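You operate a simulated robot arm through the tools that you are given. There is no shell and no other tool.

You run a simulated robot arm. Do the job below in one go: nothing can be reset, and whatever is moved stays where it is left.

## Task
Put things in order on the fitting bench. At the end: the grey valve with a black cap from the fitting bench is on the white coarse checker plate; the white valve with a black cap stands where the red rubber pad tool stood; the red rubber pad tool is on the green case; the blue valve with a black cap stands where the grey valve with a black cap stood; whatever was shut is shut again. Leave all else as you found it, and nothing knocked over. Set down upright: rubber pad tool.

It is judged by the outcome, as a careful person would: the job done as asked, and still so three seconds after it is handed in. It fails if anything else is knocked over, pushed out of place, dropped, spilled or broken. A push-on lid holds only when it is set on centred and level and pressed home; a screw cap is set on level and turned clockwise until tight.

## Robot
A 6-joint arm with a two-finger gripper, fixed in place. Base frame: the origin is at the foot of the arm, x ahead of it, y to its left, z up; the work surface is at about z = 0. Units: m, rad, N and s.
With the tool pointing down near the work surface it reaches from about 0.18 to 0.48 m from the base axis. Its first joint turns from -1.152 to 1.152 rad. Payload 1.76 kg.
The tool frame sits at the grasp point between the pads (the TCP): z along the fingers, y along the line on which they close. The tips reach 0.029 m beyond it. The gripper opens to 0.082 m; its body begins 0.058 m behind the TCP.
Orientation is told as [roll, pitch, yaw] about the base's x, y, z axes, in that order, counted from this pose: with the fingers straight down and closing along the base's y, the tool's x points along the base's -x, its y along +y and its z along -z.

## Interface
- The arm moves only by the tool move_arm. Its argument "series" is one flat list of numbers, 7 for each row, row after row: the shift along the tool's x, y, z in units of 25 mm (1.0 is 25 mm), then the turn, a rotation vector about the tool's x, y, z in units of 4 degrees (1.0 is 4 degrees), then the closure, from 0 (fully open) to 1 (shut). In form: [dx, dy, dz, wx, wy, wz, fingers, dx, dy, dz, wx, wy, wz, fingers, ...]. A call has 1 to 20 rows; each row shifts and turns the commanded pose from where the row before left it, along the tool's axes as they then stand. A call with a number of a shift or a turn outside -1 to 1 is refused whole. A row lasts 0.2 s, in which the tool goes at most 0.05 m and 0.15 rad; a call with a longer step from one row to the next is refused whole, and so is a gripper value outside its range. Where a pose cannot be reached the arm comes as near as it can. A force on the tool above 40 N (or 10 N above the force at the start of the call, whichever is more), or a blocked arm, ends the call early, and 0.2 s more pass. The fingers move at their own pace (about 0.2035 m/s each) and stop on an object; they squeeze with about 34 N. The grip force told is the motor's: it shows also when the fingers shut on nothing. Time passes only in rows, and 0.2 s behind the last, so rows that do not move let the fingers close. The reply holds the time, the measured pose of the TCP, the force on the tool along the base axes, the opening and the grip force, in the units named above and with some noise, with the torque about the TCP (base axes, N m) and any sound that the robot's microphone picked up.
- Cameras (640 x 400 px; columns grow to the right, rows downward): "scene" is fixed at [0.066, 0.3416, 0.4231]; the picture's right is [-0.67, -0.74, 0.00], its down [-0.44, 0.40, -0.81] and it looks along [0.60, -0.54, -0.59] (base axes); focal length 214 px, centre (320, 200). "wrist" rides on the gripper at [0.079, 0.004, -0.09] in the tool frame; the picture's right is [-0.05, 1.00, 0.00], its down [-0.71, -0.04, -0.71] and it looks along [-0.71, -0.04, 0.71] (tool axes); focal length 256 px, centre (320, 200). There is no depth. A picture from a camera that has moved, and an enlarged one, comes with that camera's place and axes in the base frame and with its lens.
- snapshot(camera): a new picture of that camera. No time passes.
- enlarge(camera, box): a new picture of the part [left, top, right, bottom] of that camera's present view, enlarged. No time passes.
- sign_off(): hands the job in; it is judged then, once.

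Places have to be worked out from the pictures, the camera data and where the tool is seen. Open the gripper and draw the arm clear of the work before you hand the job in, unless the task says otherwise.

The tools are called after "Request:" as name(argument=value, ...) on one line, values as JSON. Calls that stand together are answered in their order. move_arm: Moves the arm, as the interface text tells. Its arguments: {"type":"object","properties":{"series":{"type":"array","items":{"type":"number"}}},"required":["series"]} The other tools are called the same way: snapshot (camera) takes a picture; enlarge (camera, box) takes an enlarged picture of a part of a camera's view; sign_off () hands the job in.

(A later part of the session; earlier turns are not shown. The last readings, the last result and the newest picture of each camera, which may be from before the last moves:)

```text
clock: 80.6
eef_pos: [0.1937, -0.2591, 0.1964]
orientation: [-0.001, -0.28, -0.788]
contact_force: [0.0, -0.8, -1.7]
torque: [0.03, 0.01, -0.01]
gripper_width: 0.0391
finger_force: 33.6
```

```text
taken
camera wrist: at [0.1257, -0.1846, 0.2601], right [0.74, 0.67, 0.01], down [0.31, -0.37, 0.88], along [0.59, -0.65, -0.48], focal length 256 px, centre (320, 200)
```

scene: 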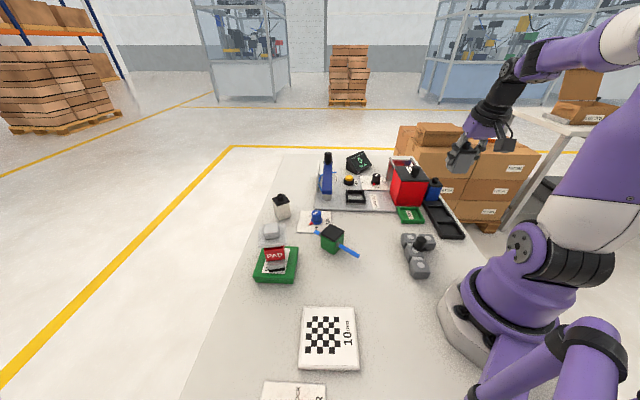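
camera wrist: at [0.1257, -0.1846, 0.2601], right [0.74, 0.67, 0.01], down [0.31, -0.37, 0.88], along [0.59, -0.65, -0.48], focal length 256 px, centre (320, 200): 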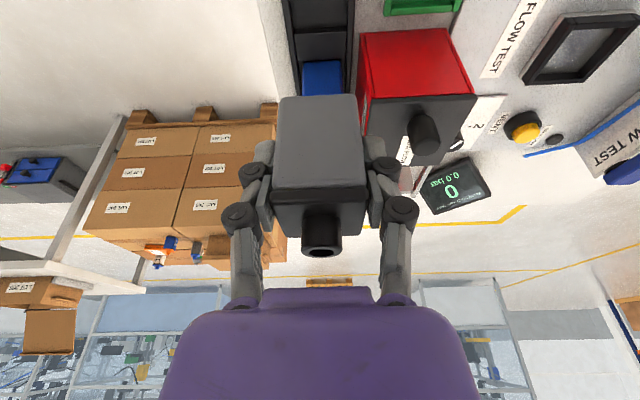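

The grey valve is clear of the rack. I'll carry it to the middle and start turning toward the plate side.

Request:
move_arm(series=[0.493, 0.927, -0.142, 0, 0, 0, 1, 0.493, 0.927, -0.142, 0, 0, 0, 1, 0.493, 0.927, -0.142, 0, 0, 0, 1, 0.493, 0.927, -0.142, 0, 0, 0, 1, 0.493, 0.927, -0.142, 0, 0, 0, 1, 0.493, 0.927, -0.142, 0, 0, 0, 1, 0.493, 0.927, -0.142, 0, 0, 0, 1, 0.493, 0.927, -0.142, 0, 0, 0, 1, 0.493, 0.927, -0.142, 0, 0, 0, 1, 0, 0, 0, -0.276, 0, -0.961, 1, 0, 0, 0, -0.276, 0, -0.961, 1, 0, 0, 0, -0.276, 0, -0.961, 1, 0, 0, 0, -0.276, 0, -0.961, 1, 0, 0, 0, -0.276, 0, -0.961, 1, 0, 0, 0, -0.276, 0, -0.961, 1, 0, 0, 0, -0.276, 0, -0.961, 1, 0, 0, 0, -0.276, 0, -0.961, 1, 0, 0, 0, -0.276, 0, -0.961, 1, 0, 0, 0, -0.276, 0, -0.961, 1, 0, 0, 0, -0.276, 0, -0.961, 1])

Request:
snapshot(camera="wrist")

```text
clock: 84.8
eef_pos: [0.2605, -0.0291, 0.196]
orientation: [-0.003, -0.279, -0.018]
contact_force: [0.7, -0.9, -0.5]
torque: [0.01, 0.02, 0.03]
gripper_width: 0.0391
finger_force: 34.1
```

```text
taken
camera wrist: at [0.1598, -0.0231, 0.2603], right [0.07, 1.0, 0.01], down [0.48, -0.04, 0.87], along [0.87, -0.05, -0.48], focal length 256 px, centre (320, 200)
```

wrist: 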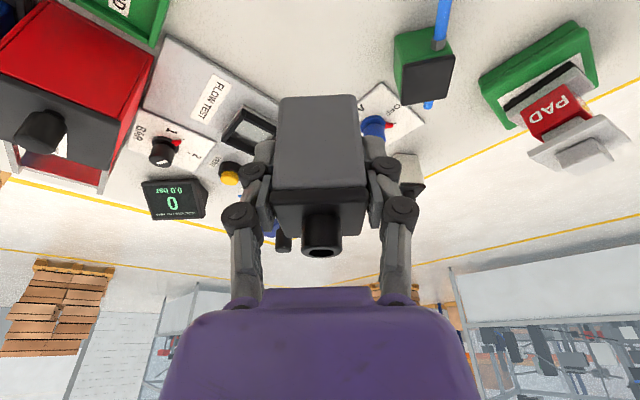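

Next I'll shift left and turn to yaw +45° so the wrist camera looks toward the checker plate.

Request:
move_arm(series=[0.124, 0.855, -0.036, 0, 0, 0, 1, 0.124, 0.855, -0.036, 0, 0, 0, 1, 0.124, 0.855, -0.036, 0, 0, 0, 1, 0.124, 0.855, -0.036, 0, 0, 0, 1, 0.124, 0.855, -0.036, 0, 0, 0, 1, 0.124, 0.855, -0.036, 0, 0, 0, 1, 0.124, 0.855, -0.036, 0, 0, 0, 1, 0, 0, 0, -0.265, 0, -0.921, 1, 0, 0, 0, -0.265, 0, -0.921, 1, 0, 0, 0, -0.265, 0, -0.921, 1, 0, 0, 0, -0.265, 0, -0.921, 1, 0, 0, 0, -0.265, 0, -0.921, 1, 0, 0, 0, -0.265, 0, -0.921, 1, 0, 0, 0, -0.265, 0, -0.921, 1, 0, 0, 0, -0.265, 0, -0.921, 1, 0, 0, 0, -0.265, 0, -0.921, 1, 0, 0, 0, -0.265, 0, -0.921, 1, 0, 0, 0, -0.265, 0, -0.921, 1, 0, 0, 0, -0.265, 0, -0.921, 1])

Request:
snapshot(camera="wrist")

Request:
snapshot(camera="scene")

```text
clock: 88.8
eef_pos: [0.2397, 0.1205, 0.1957]
orientation: [0.0, -0.276, 0.782]
contact_force: [-0.2, -0.4, -0.9]
torque: [-0.04, -0.03, -0.02]
gripper_width: 0.0391
finger_force: 33.6
```

```text
taken
camera wrist: at [0.1666, 0.0522, 0.26], right [-0.67, 0.74, 0.01], down [0.37, 0.32, 0.87], along [0.65, 0.59, -0.49], focal length 256 px, centre (320, 200)
```

wrist: 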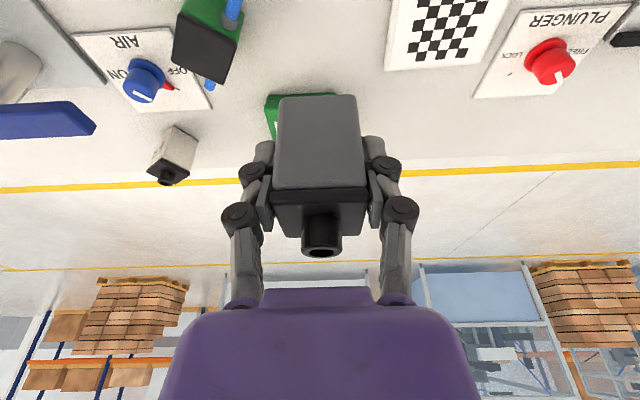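

```text
taken
```

scene: 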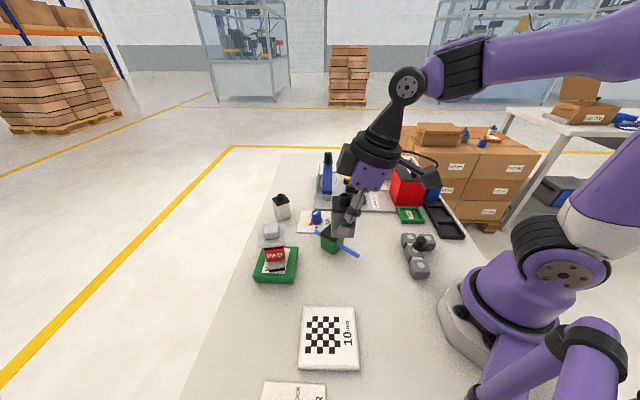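

The neighbouring card is a PLUNGER lock dial. I'll enlarge to check whether another checker plate is nearby.

Request:
enlarge(camera="wrist", box=[380, 0, 640, 120])

```text
2.46 times, centred on (510, 60) of wrist
camera zoom: at [0.1666, 0.0522, 0.26], right [-0.67, 0.74, 0.01], down [0.37, 0.32, 0.87], along [0.65, 0.59, -0.49], focal length 630 px, centre (-148, 545)
```

zoom: 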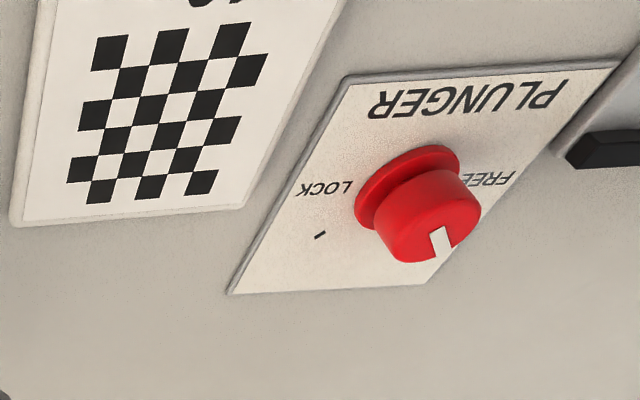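

There is more equipment further left, so I'll turn the view that way to rule out a second checker plate.

Request:
move_arm(series=[0, 0, 0, -0.276, 0, -0.961, 1, 0, 0, 0, -0.276, 0, -0.961, 1, 0, 0, 0, -0.276, 0, -0.961, 1, 0, 0, 0, -0.276, 0, -0.961, 1, 0, 0, 0, -0.276, 0, -0.961, 1, 0, 0, 0, -0.276, 0, -0.961, 1, 0, 0, 0, -0.276, 0, -0.961, 1, 0, 0, 0, -0.276, 0, -0.961, 1])

Request:
snapshot(camera="wrist")

```text
clock: 90.6
eef_pos: [0.2405, 0.1202, 0.1963]
orientation: [-0.001, -0.279, 1.34]
contact_force: [0.4, 0.6, -0.7]
torque: [0.04, 0.02, -0.04]
gripper_width: 0.0391
finger_force: 34.2
```

```text
taken
camera wrist: at [0.2142, 0.0234, 0.2599], right [-0.96, 0.28, 0.01], down [0.15, 0.46, 0.87], along [0.24, 0.84, -0.49], focal length 256 px, centre (320, 200)
```

wrist: 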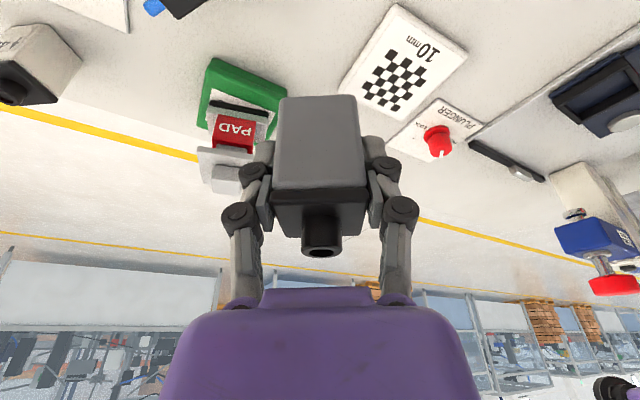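

Only the 10 mm checker plate is present, centred near (0.177,0.218). I'll turn back to yaw +45°, matching the plate, and move above its centre.

Request:
move_arm(series=[0, 0, 0, 0.276, 0, 0.961, 1, 0, 0, 0, 0.276, 0, 0.961, 1, 0, 0, 0, 0.276, 0, 0.961, 1, 0, 0, 0, 0.276, 0, 0.961, 1, 0, 0, 0, 0.276, 0, 0.961, 1, 0, 0, 0, 0.276, 0, 0.961, 1, 0, 0, 0, 0.276, 0, 0.961, 1, 0, 0, 0, 0.276, 0, 0.961, 1, -0.013, 0.761, 0.533, 0, 0, 0, 1, -0.013, 0.761, 0.533, 0, 0, 0, 1, -0.013, 0.761, 0.533, 0, 0, 0, 1, -0.013, 0.761, 0.533, 0, 0, 0, 1, -0.013, 0.761, 0.533, 0, 0, 0, 1, -0.013, 0.761, 0.533, 0, 0, 0, 1, 0, 0, 0, 0, 0, 0, 1])

Request:
snapshot(camera="wrist")

Request:
snapshot(camera="scene")

```text
clock: 93.8
eef_pos: [0.1775, 0.2188, 0.1206]
orientation: [-0.001, -0.279, 0.781]
contact_force: [0.4, 0.0, -1.6]
torque: [0.02, 0.0, -0.01]
gripper_width: 0.0393
finger_force: 34.0
```

```text
taken
camera wrist: at [0.1028, 0.1503, 0.1839], right [-0.67, 0.74, 0.01], down [0.37, 0.32, 0.87], along [0.65, 0.59, -0.49], focal length 256 px, centre (320, 200)
```

wrist: 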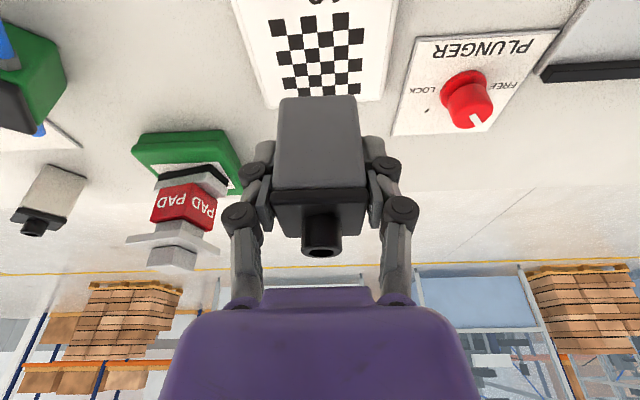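

```text
taken
```

scene: 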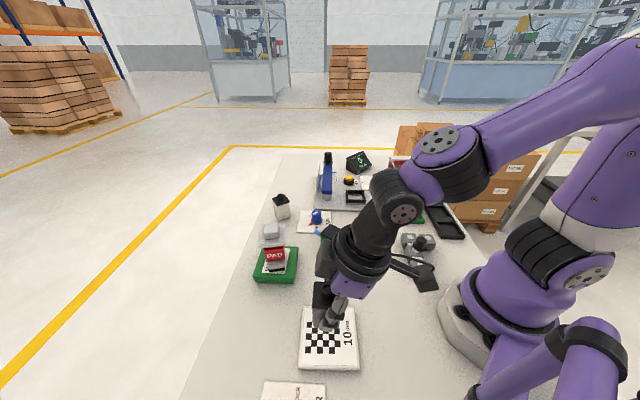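

It's centred above the plate. I'll descend 60 mm, then approach in small steps.

Request:
move_arm(series=[0.132, 0, 0.461, 0, 0, 0, 1, 0.132, 0, 0.461, 0, 0, 0, 1, 0.132, 0, 0.461, 0, 0, 0, 1, 0.132, 0, 0.461, 0, 0, 0, 1, 0.132, 0, 0.461, 0, 0, 0, 1, 0, 0, 0, 0, 0, 0, 1])

Request:
snapshot(camera="wrist")

Request:
enlarge(camera="scene", box=[280, 260, 380, 380])

```text
clock: 95.2
eef_pos: [0.1777, 0.2188, 0.0598]
orientation: [0.0, -0.278, 0.782]
contact_force: [0.3, 0.1, -0.3]
torque: [0.03, 0.0, -0.01]
gripper_width: 0.039
finger_force: 34.1
```

```text
taken
camera wrist: at [0.1029, 0.1499, 0.1236], right [-0.67, 0.74, 0.01], down [0.37, 0.32, 0.87], along [0.65, 0.59, -0.49], focal length 256 px, centre (320, 200)
```

wrist: 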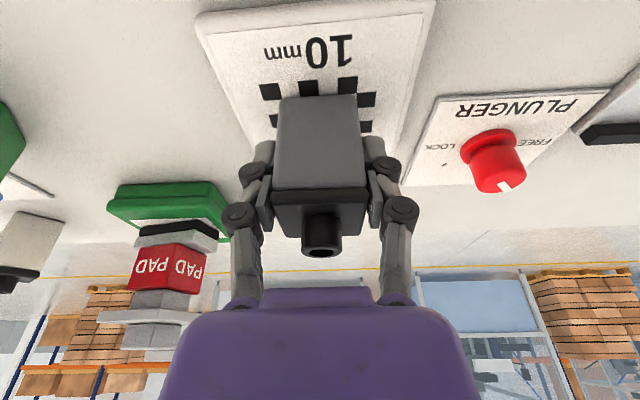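

```text
3.33 times, centred on (330, 320) of scene
camera zoom: at [0.066, 0.3416, 0.4231], right [-0.67, -0.74, 0.0], down [-0.44, 0.4, -0.81], along [0.6, -0.54, -0.59], focal length 715 px, centre (287, -200)
```

zoom: 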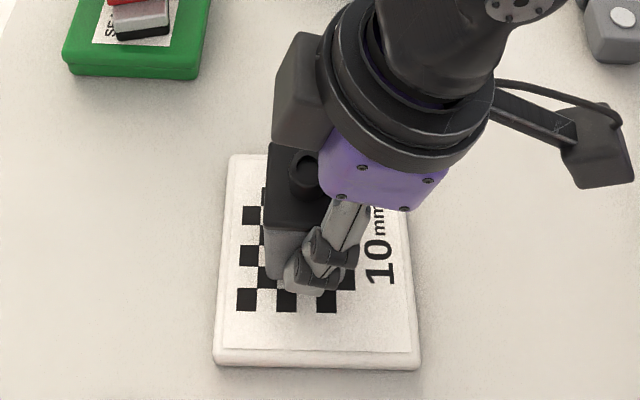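

Request:
move_arm(series=[0.011, 0, 0.0385, 0, 0, 0, 1, 0.011, 0, 0.0385, 0, 0, 0, 1, 0.011, 0, 0.0385, 0, 0, 0, 1, 0, 0, 0, 0, 0, 0, 1])

```text
clock: 96.2
eef_pos: [0.1767, 0.217, 0.0574]
orientation: [0.002, -0.279, 0.781]
contact_force: [0.1, -0.7, -0.2]
torque: [-0.01, -0.02, -0.01]
gripper_width: 0.0388
finger_force: 33.8
```

No contact yet, so I'll continue in 1.5 mm steps.

Request:
move_arm(series=[0.009, 0, 0.029, 0, 0, 0, 1, 0.009, 0, 0.029, 0, 0, 0, 1, 0, 0, 0, 0, 0, 0, 1])

```text
clock: 97.0
eef_pos: [0.1765, 0.2182, 0.0553]
orientation: [-0.001, -0.281, 0.782]
contact_force: [-3.2, -2.7, 18.9]
torque: [-0.05, -0.05, 0.0]
gripper_width: 0.0393
finger_force: 33.7
```

Contact at about 0.055 with 19 N. I'll ease off until it is nearly zero.

Request:
move_arm(series=[-0.011, 0, -0.037, 0, 0, 0, 1, 0, 0, 0, 0, 0, 0, 1])

```text
clock: 97.6
eef_pos: [0.1775, 0.2188, 0.0566]
orientation: [0.0, -0.277, 0.783]
contact_force: [0.6, 0.6, 4.4]
torque: [0.18, -0.14, 0.02]
gripper_width: 0.0392
finger_force: 34.1
```

Request:
move_arm(series=[-0.003, 0, -0.012, 0, 0, 0, 1, 0, 0, 0, 0, 0, 0, 1])

```text
clock: 98.2
eef_pos: [0.1771, 0.2178, 0.0564]
orientation: [0.0, -0.276, 0.782]
contact_force: [-0.8, -1.2, 0.7]
torque: [0.01, 0.0, 0.0]
gripper_width: 0.0393
finger_force: 34.2
```

The valve is resting with about zero force. I'll release gradually.

Request:
move_arm(series=[0, 0, 0, 0, 0, 0, 0.48, 0, 0, 0, 0, 0, 0, 0.42, 0, 0, 0, 0, 0, 0, 0.35, 0, 0, 0, 0, 0, 0, 0.25, 0, 0, 0, 0, 0, 0, 0.15, 0, 0, 0, 0, 0, 0, 0.15])

Request:
snapshot(camera="wrist")

Request:
enlarge(camera="scene", box=[280, 260, 380, 380])

```text
clock: 99.6
eef_pos: [0.1776, 0.2188, 0.0572]
orientation: [0.0, -0.28, 0.781]
contact_force: [0.7, 0.6, -0.2]
torque: [0.01, 0.01, 0.02]
gripper_width: 0.0694
finger_force: 0.1
```

```text
taken
camera wrist: at [0.1031, 0.1501, 0.1204], right [-0.67, 0.74, 0.01], down [0.37, 0.31, 0.87], along [0.65, 0.59, -0.49], focal length 256 px, centre (320, 200)
```

wrist: 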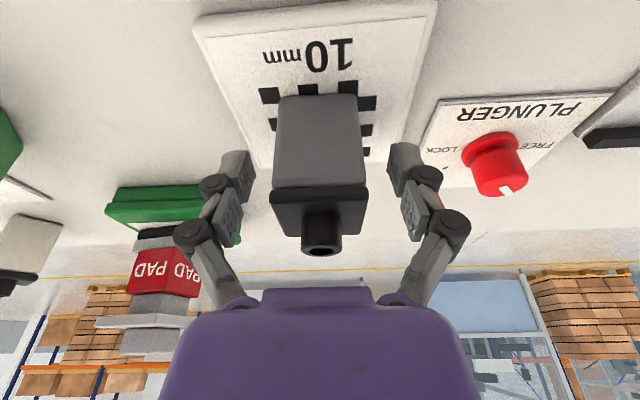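

```text
3.33 times, centred on (330, 320) of scene
camera zoom: at [0.066, 0.3416, 0.4231], right [-0.67, -0.74, 0.0], down [-0.44, 0.4, -0.81], along [0.6, -0.54, -0.59], focal length 715 px, centre (287, -200)
```

zoom: 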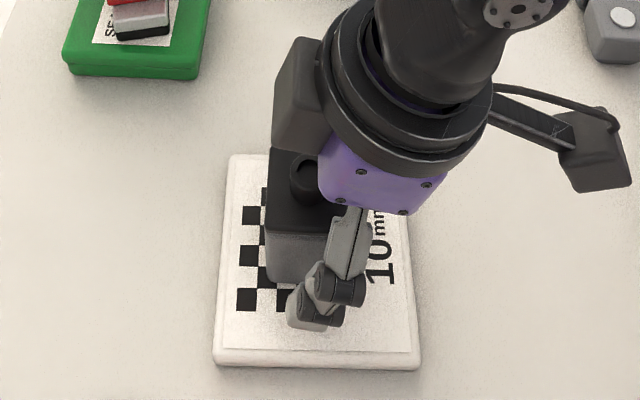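

The grey valve stands on the plate. I'll withdraw along the finger axis, remove the tilt, and head back toward the middle with the yaw kept at +45°, which suits the blue valve.

Request:
move_arm(series=[0, 0, -0.64, 0, 0, 0, 0.15, 0, 0, -0.64, 0, 0, 0, 0.15, 0, 0, -0.64, 0, 0, 0, 0.15, 0, 0, -0.64, 0, 0, 0, 0.15, 0, 0, -0.64, 0, 0, 0, 0.15, 0, 0, -0.64, 0, 0, 0, 0.15, 0, 0, -0.64, 0, 0, 0, 0.15, 0, 0, -0.64, 0, 0, 0, 0.15, 0, 0, 0, 0, 1, 0, 0.15, 0, 0, 0, 0, 1, 0, 0.15, 0, 0, 0, 0, 1, 0, 0.15, 0, 0, 0, 0, 1, 0, 0.15, 0.091, -0.923, -0.2, 0, 0, 0, 0.15, 0.091, -0.923, -0.2, 0, 0, 0, 0.15, 0.091, -0.923, -0.2, 0, 0, 0, 0.15, 0.091, -0.923, -0.2, 0, 0, 0, 0.15, 0.091, -0.923, -0.2, 0, 0, 0, 0.15, 0.091, -0.923, -0.2, 0, 0, 0, 0.15, 0.091, -0.923, -0.2, 0, 0, 0, 0.15, 0.091, -0.923, -0.2, 0, 0, 0, 0.15])

Request:
snapshot(camera="scene")

Request:
enlarge(camera="scene", box=[280, 280, 380, 380])

```text
clock: 103.8
eef_pos: [0.2696, 0.0489, 0.2206]
orientation: [0.0, -0.001, 0.782]
contact_force: [-0.6, 0.8, 0.1]
torque: [0.01, -0.05, -0.01]
gripper_width: 0.0698
finger_force: 0.1
```

```text
taken
```

scene: 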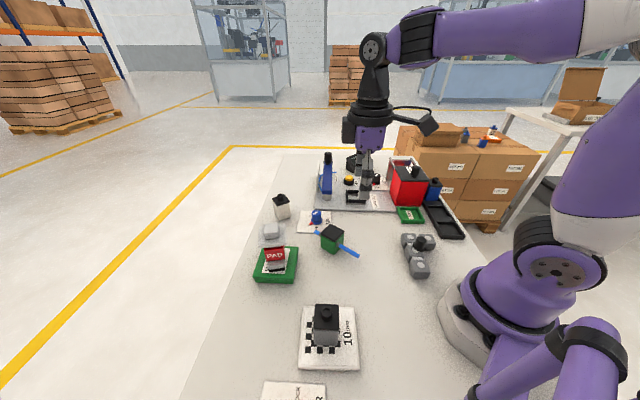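

```text
4.00 times, centred on (330, 330) of scene
camera zoom: at [0.066, 0.3416, 0.4231], right [-0.67, -0.74, 0.0], down [-0.44, 0.4, -0.81], along [0.6, -0.54, -0.59], focal length 858 px, centre (280, -320)
```

zoom: 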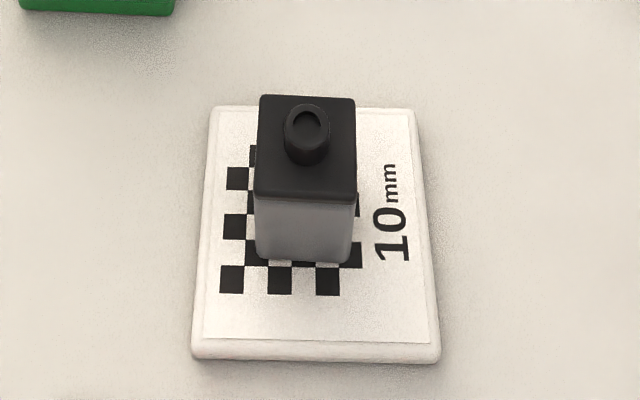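

The grey valve is upright and centred on the plate. Now I'll move at height to above the blue valve, at about (0.245,-0.310).

Request:
move_arm(series=[0.772, -0.678, 0.057, 0, 0, 0, 0.2, 0.772, -0.678, 0.057, 0, 0, 0, 0.2, 0.772, -0.678, 0.057, 0, 0, 0, 0.2, 0.772, -0.678, 0.057, 0, 0, 0, 0.2, 0.772, -0.678, 0.057, 0, 0, 0, 0.2, 0.772, -0.678, 0.057, 0, 0, 0, 0.2, 0.772, -0.678, 0.057, 0, 0, 0, 0.2, 0.772, -0.678, 0.057, 0, 0, 0, 0.2, 0.772, -0.678, 0.057, 0, 0, 0, 0.2, 0.772, -0.678, 0.057, 0, 0, 0, 0.2, 0.772, -0.678, 0.057, 0, 0, 0, 0.2, 0.772, -0.678, 0.057, 0, 0, 0, 0.2, 0.772, -0.678, 0.057, 0, 0, 0, 0.2, 0.772, -0.678, 0.057, 0, 0, 0, 0.2, 0, 0, 0, 0, 0, 0, 0.2])

Request:
snapshot(camera="wrist")

Request:
snapshot(camera="scene")

```text
clock: 107.0
eef_pos: [0.2446, -0.3099, 0.2002]
orientation: [-0.002, -0.001, 0.781]
contact_force: [-0.9, -0.5, 0.0]
torque: [-0.01, 0.02, 0.0]
gripper_width: 0.0655
finger_force: 0.0
```

```text
taken
camera wrist: at [0.186, -0.3625, 0.2895], right [-0.67, 0.75, 0.0], down [0.53, 0.47, 0.71], along [0.53, 0.47, -0.71], focal length 256 px, centre (320, 200)
```

wrist: 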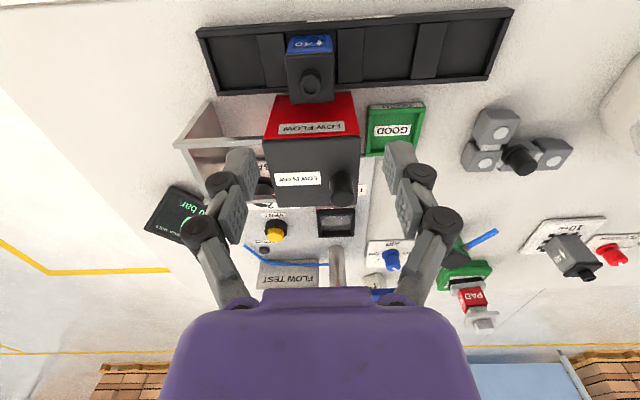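

```text
taken
```

scene: 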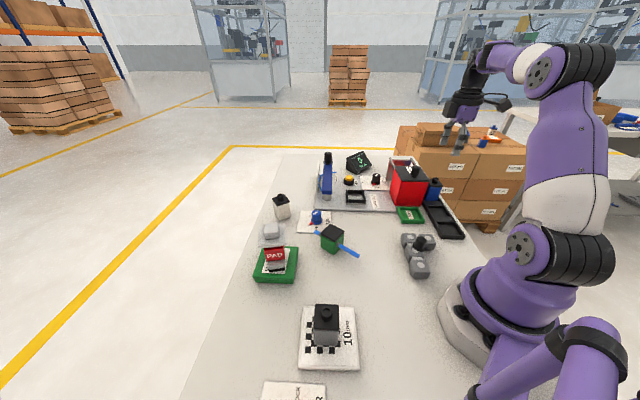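

This gives a clear side view of the rack with the blue valve and the two empty slots. I'll enlarge it.

Request:
enlarge(camera="wrist", box=[180, 0, 530, 120])

Request:
enlarge(camera="wrist", box=[250, 10, 380, 220])

```text
1.83 times, centred on (355, 60) of wrist
camera zoom: at [0.186, -0.3625, 0.2895], right [-0.67, 0.75, 0.0], down [0.53, 0.47, 0.71], along [0.53, 0.47, -0.71], focal length 468 px, centre (256, 456)
```

zoom: 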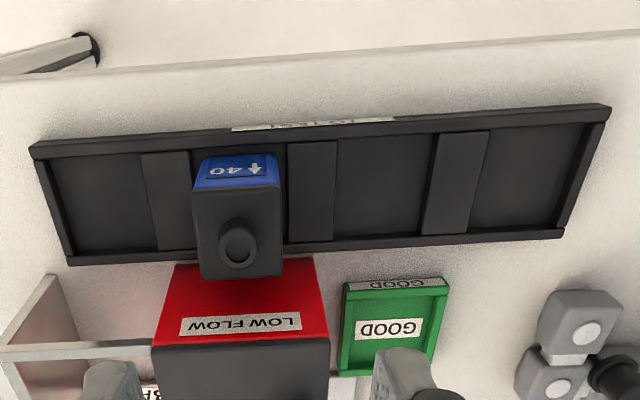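

```text
1.90 times, centred on (315, 115) of wrist
camera zoom: at [0.186, -0.3625, 0.2895], right [-0.67, 0.75, 0.0], down [0.53, 0.47, 0.71], along [0.53, 0.47, -0.71], focal length 488 px, centre (330, 362)
```

zoom: 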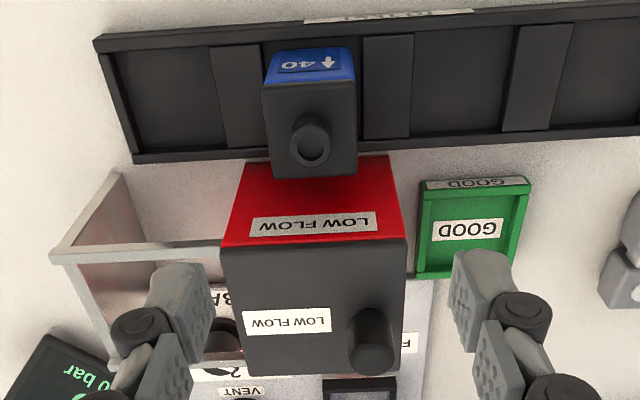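

The rack has four slots; the blue valve's centre is at h≈0.401 and the empty grey slot's at h≈0.325, with about 8 mm of end clearance each way. I'll shift 8.5 mm to centre on the blue valve and lower partway.

Request:
move_arm(series=[-0.006, -0.07, 0.682, 0, 0, 0, 0.2, -0.006, -0.07, 0.682, 0, 0, 0, 0.2, -0.006, -0.07, 0.682, 0, 0, 0, 0.2, -0.006, -0.07, 0.682, 0, 0, 0, 0.2, -0.006, -0.07, 0.682, 0, 0, 0, 0.2, 0, 0, 0, 0, 0, 0, 0.2])

Request:
snapshot(camera="wrist")

Request:
enlarge(camera="scene", box=[370, 110, 490, 250])

```text
clock: 108.4
eef_pos: [0.2512, -0.3155, 0.1151]
orientation: [0.0, 0.0, 0.781]
contact_force: [0.2, -0.5, 0.1]
torque: [0.0, 0.02, -0.04]
gripper_width: 0.0658
finger_force: 0.0
```

```text
taken
camera wrist: at [0.1925, -0.3688, 0.2047], right [-0.67, 0.75, 0.0], down [0.53, 0.47, 0.71], along [0.53, 0.47, -0.71], focal length 256 px, centre (320, 200)
```

wrist: 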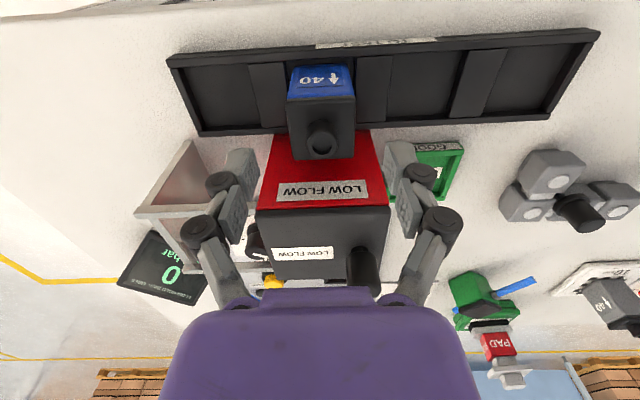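

```text
2.86 times, centred on (430, 180) of scene
camera zoom: at [0.066, 0.3416, 0.4231], right [-0.67, -0.74, 0.0], down [-0.44, 0.4, -0.81], along [0.6, -0.54, -0.59], focal length 613 px, centre (6, 257)
```

zoom: 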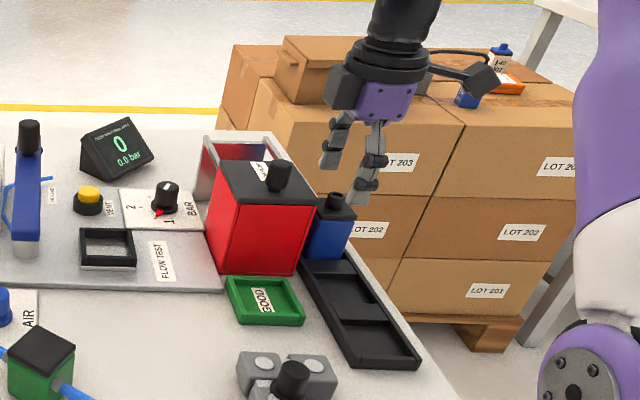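

The nozzle is centred, but the gripper has a dark block on the side facing the red box's lid knob. I'll tilt 12° away from the red box before going down.

Request:
move_arm(series=[0, 0, 0, 0, -1, 0, 0.2, 0, 0, 0, 0, -1, 0, 0.2, 0, 0, 0, 0, -1, 0, 0.2, 0, 0, 0, 0, 0, 0, 0.2])

Request:
snapshot(camera="wrist")

Request:
enlarge(camera="scene", box=[370, 110, 490, 250])

```text
clock: 109.4
eef_pos: [0.2515, -0.3162, 0.1155]
orientation: [0.0, -0.21, 0.781]
contact_force: [-0.6, 0.3, -0.2]
torque: [-0.03, -0.01, -0.03]
gripper_width: 0.0656
finger_force: 0.1
```

```text
taken
camera wrist: at [0.1806, -0.3808, 0.1859], right [-0.67, 0.75, 0.01], down [0.41, 0.36, 0.84], along [0.62, 0.56, -0.55], focal length 256 px, centre (320, 200)
```

wrist: 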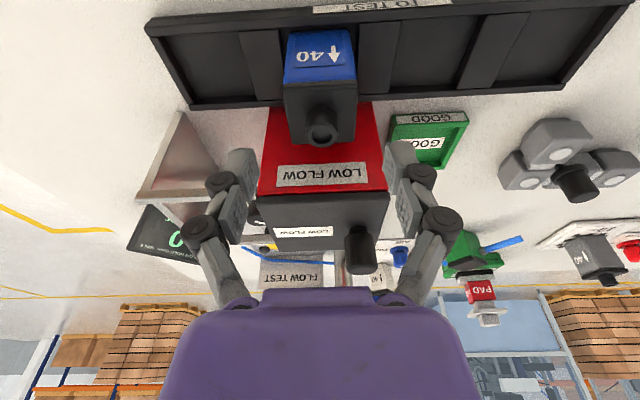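

```text
2.86 times, centred on (430, 180) of scene
camera zoom: at [0.066, 0.3416, 0.4231], right [-0.67, -0.74, 0.0], down [-0.44, 0.4, -0.81], along [0.6, -0.54, -0.59], focal length 613 px, centre (6, 257)
```

zoom: 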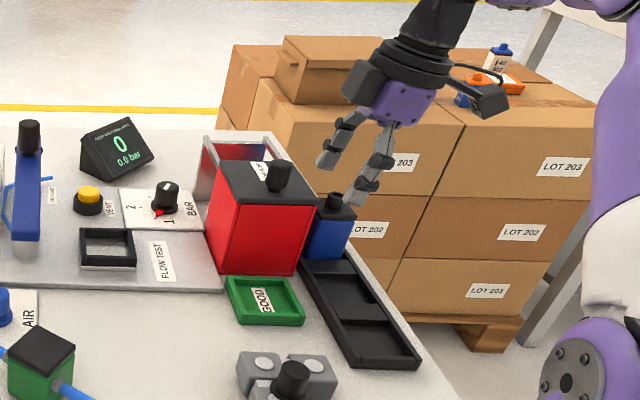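

The tilt worked and the nozzle is still centred. I'll descend to the grip height.

Request:
move_arm(series=[0.121, 0, 0.453, 0, 0, 0, 0.2, 0.121, 0, 0.453, 0, 0, 0, 0.2, 0.121, 0, 0.453, 0, 0, 0, 0.2, 0.121, 0, 0.453, 0, 0, 0, 0.2, 0.121, 0, 0.453, 0, 0, 0, 0.2, 0, 0, 0, 0, 0, 0, 0.2])

Request:
snapshot(camera="wrist")

Request:
enlarge(camera="scene", box=[370, 110, 490, 250])

```text
clock: 110.8
eef_pos: [0.2507, -0.3186, 0.0571]
orientation: [-0.001, -0.21, 0.782]
contact_force: [-0.9, 0.7, -0.9]
torque: [-0.02, 0.0, -0.01]
gripper_width: 0.0657
finger_force: 0.1
```

```text
taken
camera wrist: at [0.1792, -0.3824, 0.1271], right [-0.67, 0.75, 0.01], down [0.41, 0.36, 0.84], along [0.62, 0.56, -0.55], focal length 256 px, centre (320, 200)
```

wrist: 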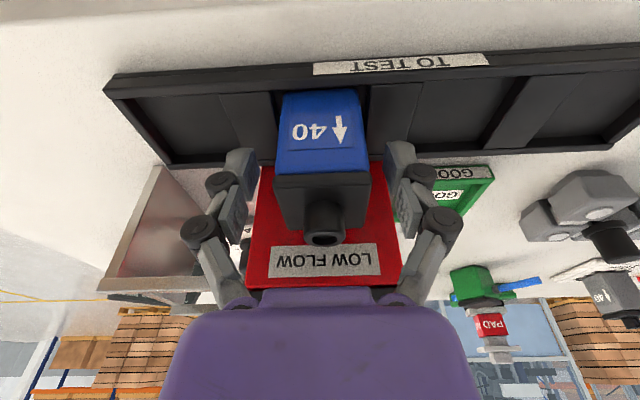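

```text
2.86 times, centred on (430, 180) of scene
camera zoom: at [0.066, 0.3416, 0.4231], right [-0.67, -0.74, 0.0], down [-0.44, 0.4, -0.81], along [0.6, -0.54, -0.59], focal length 613 px, centre (6, 257)
```

zoom: 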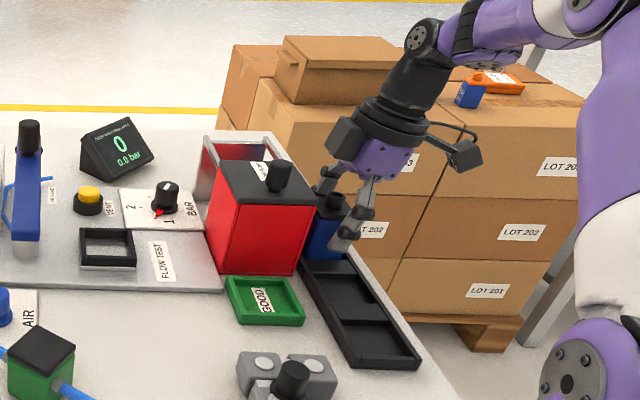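

The fingers straddle the blue body evenly, and nothing else is touched. I'll close gradually.

Request:
move_arm(series=[0, 0, 0, 0, 0, 0, 0.4, 0, 0, 0, 0, 0, 0, 0.48, 0, 0, 0, 0, 0, 0, 0.52, 0, 0, 0, 0, 0, 0, 0.56, 0, 0, 0, 0, 0, 0, 1, 0, 0, 0, 0, 0, 0, 1, 0, 0, 0, 0, 0, 0, 1])

Request:
snapshot(camera="wrist")

```text
clock: 112.4
eef_pos: [0.2501, -0.3176, 0.0558]
orientation: [0.0, -0.209, 0.781]
contact_force: [-0.6, 0.6, 3.7]
torque: [0.04, 0.06, -0.01]
gripper_width: 0.0392
finger_force: 33.7
```

```text
taken
camera wrist: at [0.1792, -0.3824, 0.1275], right [-0.67, 0.75, 0.01], down [0.41, 0.36, 0.84], along [0.62, 0.56, -0.55], focal length 256 px, centre (320, 200)
```

wrist: 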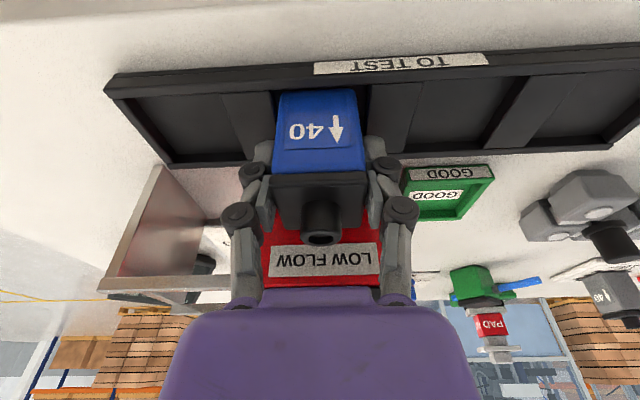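

Gripped at 39.2 mm. I'll lift vertically 35 mm and check clearance.

Request:
move_arm(series=[-0.049, 0, -0.228, 0, 0, 0, 1, -0.049, 0, -0.228, 0, 0, 0, 1, -0.049, 0, -0.228, 0, 0, 0, 1, -0.049, 0, -0.228, 0, 0, 0, 1, -0.049, 0, -0.228, 0, 0, 0, 1, -0.049, 0, -0.228, 0, 0, 0, 1, 0, 0, 0, 0, 0, 0, 1])

Request:
snapshot(camera="wrist")

Request:
enlarge(camera="scene", box=[370, 110, 490, 250])

```text
clock: 114.0
eef_pos: [0.2502, -0.3191, 0.0909]
orientation: [0.0, -0.209, 0.781]
contact_force: [0.6, -0.7, -1.6]
torque: [-0.01, 0.03, -0.02]
gripper_width: 0.039
finger_force: 34.0
```

```text
taken
camera wrist: at [0.1795, -0.3827, 0.1626], right [-0.67, 0.75, 0.01], down [0.41, 0.36, 0.84], along [0.62, 0.56, -0.55], focal length 256 px, centre (320, 200)
```

wrist: 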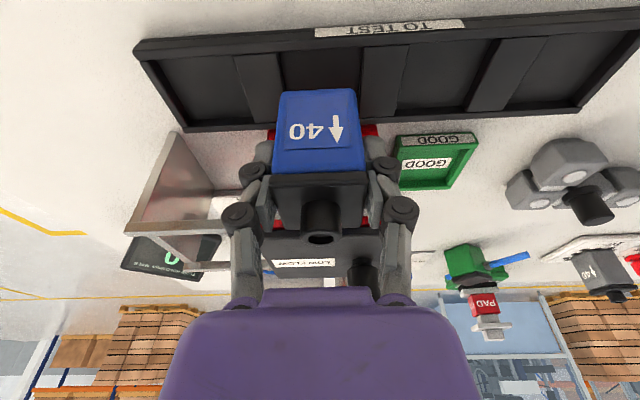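

```text
2.86 times, centred on (430, 180) of scene
camera zoom: at [0.066, 0.3416, 0.4231], right [-0.67, -0.74, 0.0], down [-0.44, 0.4, -0.81], along [0.6, -0.54, -0.59], focal length 613 px, centre (6, 257)
```

zoom: 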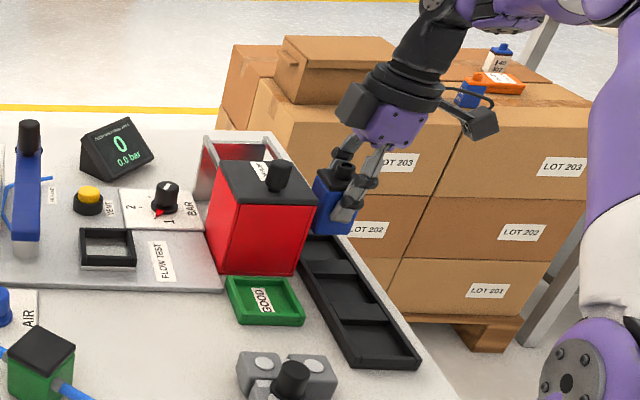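

The blue valve is clear of the rack. I'll enlarge to measure the shift to the grey slot.

Request:
enlarge(camera="wrist", box=[120, 0, 640, 180])

```text
1.23 times, centred on (380, 90) of wrist
camera zoom: at [0.1795, -0.3827, 0.1626], right [-0.67, 0.75, 0.01], down [0.41, 0.36, 0.84], along [0.62, 0.56, -0.55], focal length 315 px, centre (246, 335)
```

zoom: 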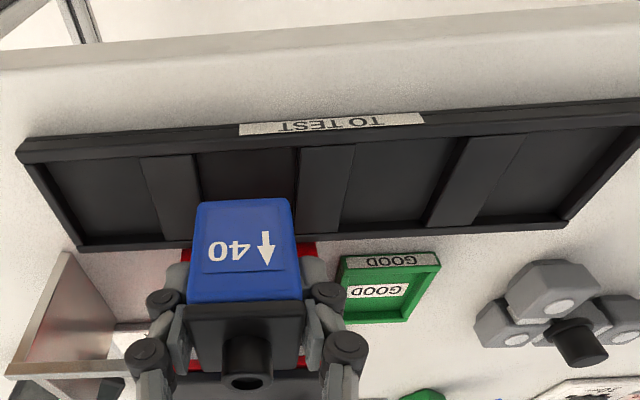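

The slot pitch measures ≈0.0765 m. I'll shift the valve along the rack to above the grey slot.

Request:
move_arm(series=[0, 0.612, 0, 0, 0, 0, 1, 0, 0.612, 0, 0, 0, 0, 1, 0, 0.612, 0, 0, 0, 0, 1, 0, 0.612, 0, 0, 0, 0, 1, 0, 0.612, 0, 0, 0, 0, 1, 0, 0, 0, 0, 0, 0, 1])

Request:
enlarge(camera="wrist", box=[80, 0, 600, 200])

Request:
enlarge(camera="scene", box=[370, 110, 490, 250])

```text
clock: 115.4
eef_pos: [0.1958, -0.2639, 0.0922]
orientation: [0.0, -0.207, 0.781]
contact_force: [0.8, 0.9, -0.9]
torque: [0.0, 0.0, 0.01]
gripper_width: 0.0387
finger_force: 34.3
```

```text
1.23 times, centred on (340, 100) of wrist
camera zoom: at [0.1247, -0.3284, 0.1629], right [-0.67, 0.75, 0.01], down [0.41, 0.36, 0.84], along [0.62, 0.56, -0.55], focal length 315 px, centre (295, 323)
```

zoom: 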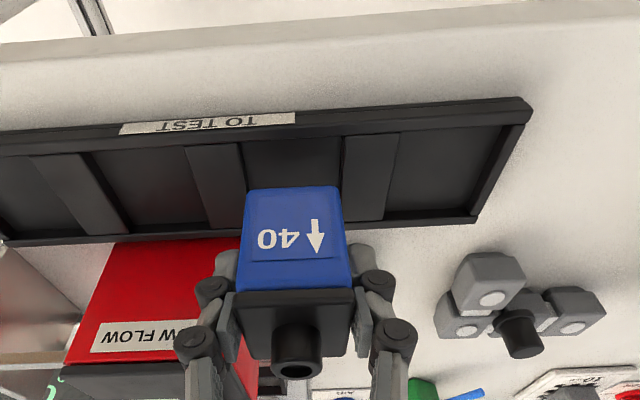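

```text
2.86 times, centred on (430, 180) of scene
camera zoom: at [0.066, 0.3416, 0.4231], right [-0.67, -0.74, 0.0], down [-0.44, 0.4, -0.81], along [0.6, -0.54, -0.59], focal length 613 px, centre (6, 257)
```

zoom: 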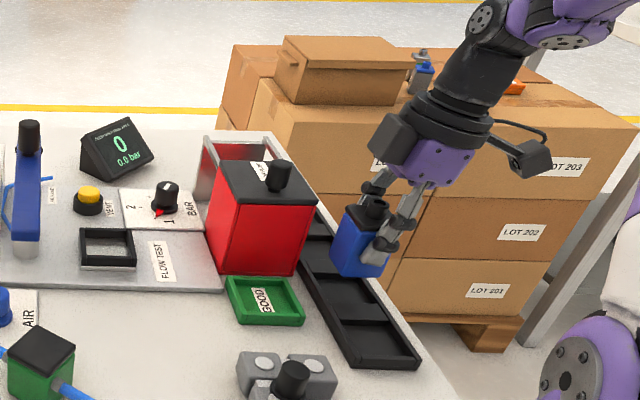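

The valve is centred over the grey slot. I'll lower it slowly.

Request:
move_arm(series=[0.054, 0, 0.258, 0, 0, 0, 1, 0.054, 0, 0.258, 0, 0, 0, 1, 0.054, 0, 0.258, 0, 0, 0, 1, 0.054, 0, 0.258, 0, 0, 0, 1, 0.054, 0, 0.258, 0, 0, 0, 1, 0, 0, 0, 0, 0, 0, 1])

Request:
enlarge(camera="wrist", box=[80, 0, 600, 200])

```text
clock: 116.8
eef_pos: [0.196, -0.2641, 0.0584]
orientation: [0.0, -0.208, 0.782]
contact_force: [0.2, -0.3, -1.4]
torque: [0.05, 0.03, -0.02]
gripper_width: 0.0393
finger_force: 34.3
```

```text
1.23 times, centred on (340, 100) of wrist
camera zoom: at [0.1253, -0.3284, 0.1292], right [-0.67, 0.74, 0.01], down [0.41, 0.36, 0.84], along [0.62, 0.56, -0.55], focal length 315 px, centre (295, 323)
```

zoom: 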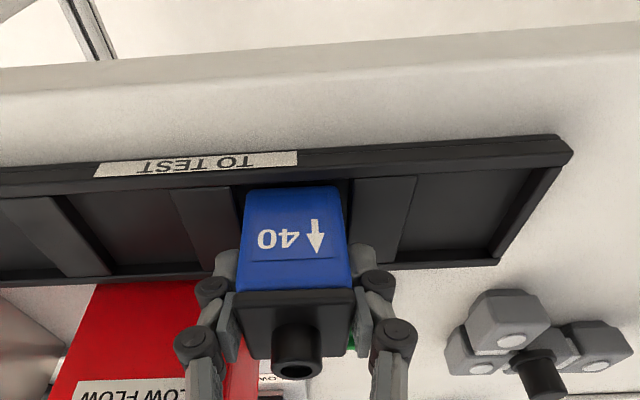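

It's going down between the dividers with even margins and no contact yet. I'll continue in small steps.

Request:
move_arm(series=[0.0082, 0, 0.0391, 0, 0, 0, 1, 0.0082, 0, 0.0391, 0, 0, 0, 1, 0, 0, 0, 0, 0, 0, 1])

```text
clock: 117.6
eef_pos: [0.1957, -0.2642, 0.0567]
orientation: [0.001, -0.208, 0.781]
contact_force: [-0.3, 2.2, 8.1]
torque: [0.06, 0.03, 0.01]
gripper_width: 0.0393
finger_force: 33.3
```

Contact came at 0.0567, which matches the slot floor. I'll ease off slightly.

Request:
move_arm(series=[-0.004, 0, -0.018, 0, 0, 0, 1, 0, 0, 0, 0, 0, 0, 1])

```text
clock: 118.2
eef_pos: [0.1955, -0.2646, 0.0573]
orientation: [0.001, -0.21, 0.782]
contact_force: [-0.3, 0.1, -1.5]
torque: [-0.05, -0.01, -0.01]
gripper_width: 0.039
finger_force: 33.8
```

Request:
move_arm(series=[0.002, 0, 0.01, 0, 0, 0, 1, 0, 0, 0, 0, 0, 0, 1])

```text
clock: 118.8
eef_pos: [0.1954, -0.2629, 0.0563]
orientation: [0.001, -0.21, 0.782]
contact_force: [0.3, 0.6, 2.6]
torque: [0.04, 0.03, -0.03]
gripper_width: 0.039
finger_force: 34.0
```

It's resting lightly at 2.6 N. I'll release gradually.

Request:
move_arm(series=[0, 0, 0, 0, 0, 0, 0.48, 0, 0, 0, 0, 0, 0, 0.42, 0, 0, 0, 0, 0, 0, 0.35, 0, 0, 0, 0, 0, 0, 0.25, 0, 0, 0, 0, 0, 0, 0.18, 0, 0, 0, 0, 0, 0, 0.18])

Request:
snapshot(camera="wrist")

Request:
enlarge(camera="scene", box=[370, 110, 490, 250])

```text
clock: 120.2
eef_pos: [0.1955, -0.2637, 0.0564]
orientation: [-0.002, -0.209, 0.782]
contact_force: [0.0, 1.3, 0.9]
torque: [0.01, 0.01, -0.02]
gripper_width: 0.0672
finger_force: 0.0
```

```text
taken
camera wrist: at [0.1249, -0.3289, 0.1274], right [-0.67, 0.75, 0.01], down [0.41, 0.36, 0.84], along [0.62, 0.56, -0.55], focal length 256 px, centre (320, 200)
```

wrist: 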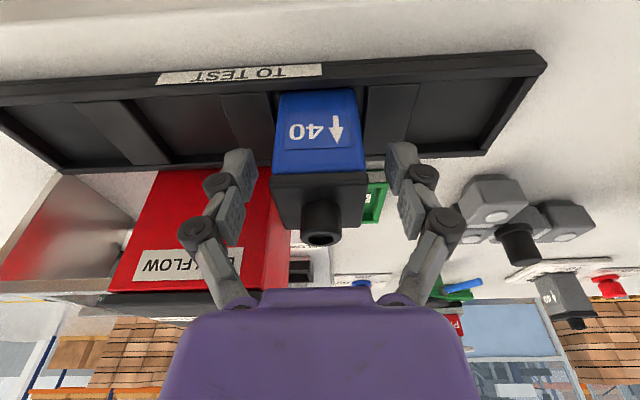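

```text
2.86 times, centred on (430, 180) of scene
camera zoom: at [0.066, 0.3416, 0.4231], right [-0.67, -0.74, 0.0], down [-0.44, 0.4, -0.81], along [0.6, -0.54, -0.59], focal length 613 px, centre (6, 257)
```

zoom: 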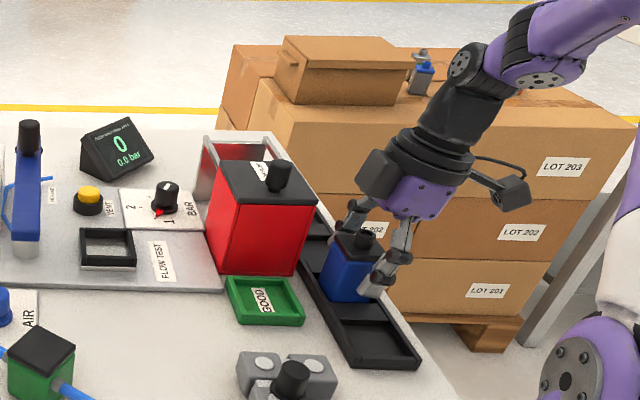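

The blue valve stands in the grey slot. I'll withdraw along the finger axis and move the arm up to a clear position.

Request:
move_arm(series=[0, 0, -0.5, 0, 0, 0, 0.18, 0, 0, -0.7, 0, 0, 0, 0.18, 0, 0, -0.7, 0, 0, 0, 0.18, 0, 0, -0.7, 0, 0, 0, 0.18, 0, 0, -0.7, 0, 0, 0, 0.18, 0, 0, -0.7, 0, 0, 0, 0.1, -0.903, 0.396, -0.217, 0, 0, 0, 0, -0.903, 0.396, -0.217, 0, 0, 0, 0, -0.903, 0.396, -0.217, 0, 0, 0, 0, -0.903, 0.396, -0.217, 0, 0, 0, 0, -0.903, 0.396, -0.217, 0, 0, 0, 0, -0.903, 0.396, -0.217, 0, 0, 0, 0, -0.903, 0.396, -0.217, 0, 0, 0, 0, -0.903, 0.396, -0.217, 0, 0, 0, 0, -0.903, 0.396, -0.217, 0, 0, 0, 0, -0.903, 0.396, -0.217, 0, 0, 0, 0, 0, 0, 0, 0, 0, 0, 0])

Request:
snapshot(camera="scene")

Request:
enlarge(camera="scene", box=[240, 140, 480, 290])

Request:
snapshot(camera="wrist")

```text
clock: 123.8
eef_pos: [0.2824, -0.0462, 0.2487]
orientation: [0.0, -0.21, 0.78]
contact_force: [-0.1, -0.4, 0.3]
torque: [0.0, 0.02, -0.02]
gripper_width: 0.0822
finger_force: 0.0
out of reach, approached as far as the arm can: row 2, 3, 4, 5, 6
```

```text
taken
```

scene: 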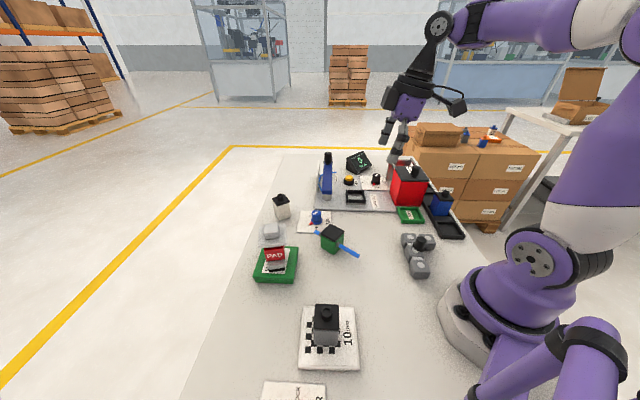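

```text
2.67 times, centred on (360, 215) of scene
camera zoom: at [0.066, 0.3416, 0.4231], right [-0.67, -0.74, 0.0], down [-0.44, 0.4, -0.81], along [0.6, -0.54, -0.59], focal length 572 px, centre (213, 160)
```

zoom: 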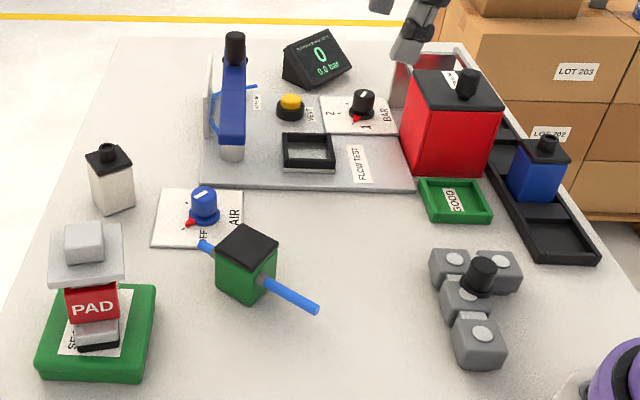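

```text
taken
camera wrist: at [0.2119, -0.1115, 0.3202], right [-0.67, 0.75, 0.01], down [0.41, 0.36, 0.84], along [0.62, 0.56, -0.55], focal length 256 px, centre (320, 200)
```

wrist: 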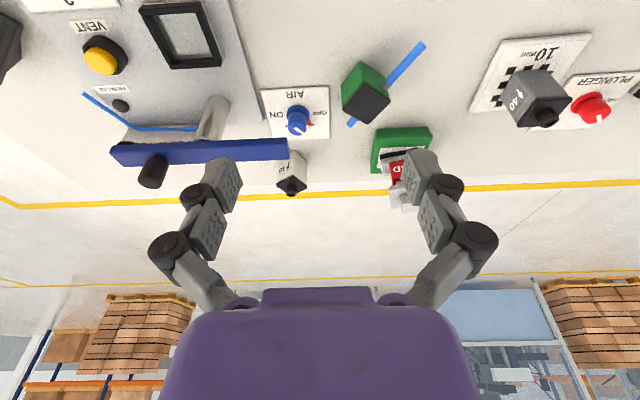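

The wrist retreat was limited partway, so I'll verify that the blue valve and everything else is undisturbed.

Request:
enlarge(camera="scene", box=[410, 170, 480, 245])

Request:
enlarge(camera="scene", box=[240, 180, 320, 290])

Request:
enlarge(camera="wrist", box=[250, 60, 450, 220])

```text
5.33 times, centred on (445, 208) of scene
camera zoom: at [0.066, 0.3416, 0.4231], right [-0.67, -0.74, 0.0], down [-0.44, 0.4, -0.81], along [0.6, -0.54, -0.59], focal length 1144 px, centre (-347, 160)
```

zoom: 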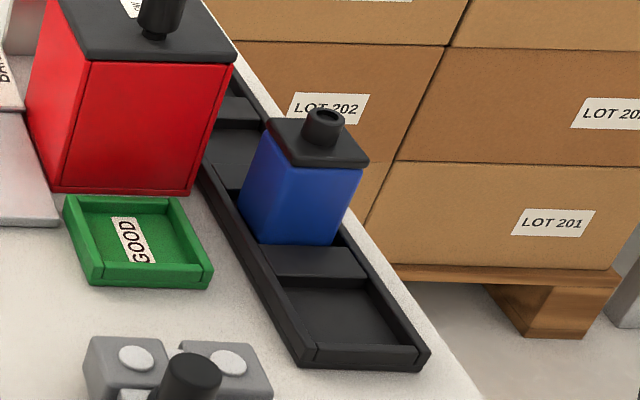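

```text
3.64 times, centred on (280, 235) of scene
camera zoom: at [0.066, 0.3416, 0.4231], right [-0.67, -0.74, 0.0], down [-0.44, 0.4, -0.81], along [0.6, -0.54, -0.59], focal length 780 px, centre (466, 73)
```

zoom: 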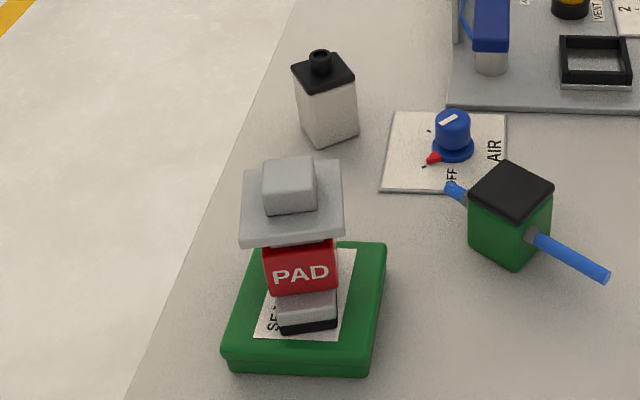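

```text
2.50 times, centred on (350, 140) of wrist
camera zoom: at [0.2119, -0.1115, 0.3202], right [-0.67, 0.75, 0.01], down [0.41, 0.36, 0.84], along [0.62, 0.56, -0.55], focal length 640 px, centre (245, 350)
```

zoom: 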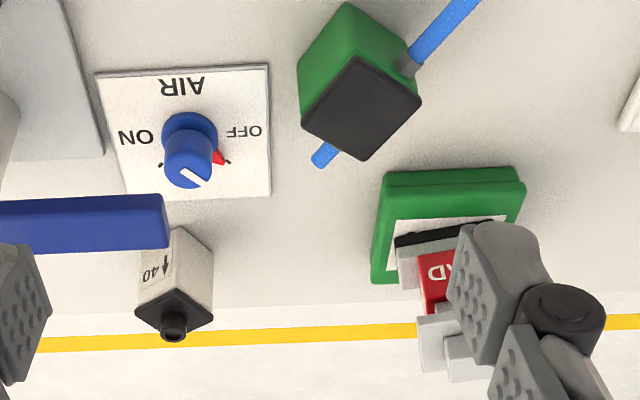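

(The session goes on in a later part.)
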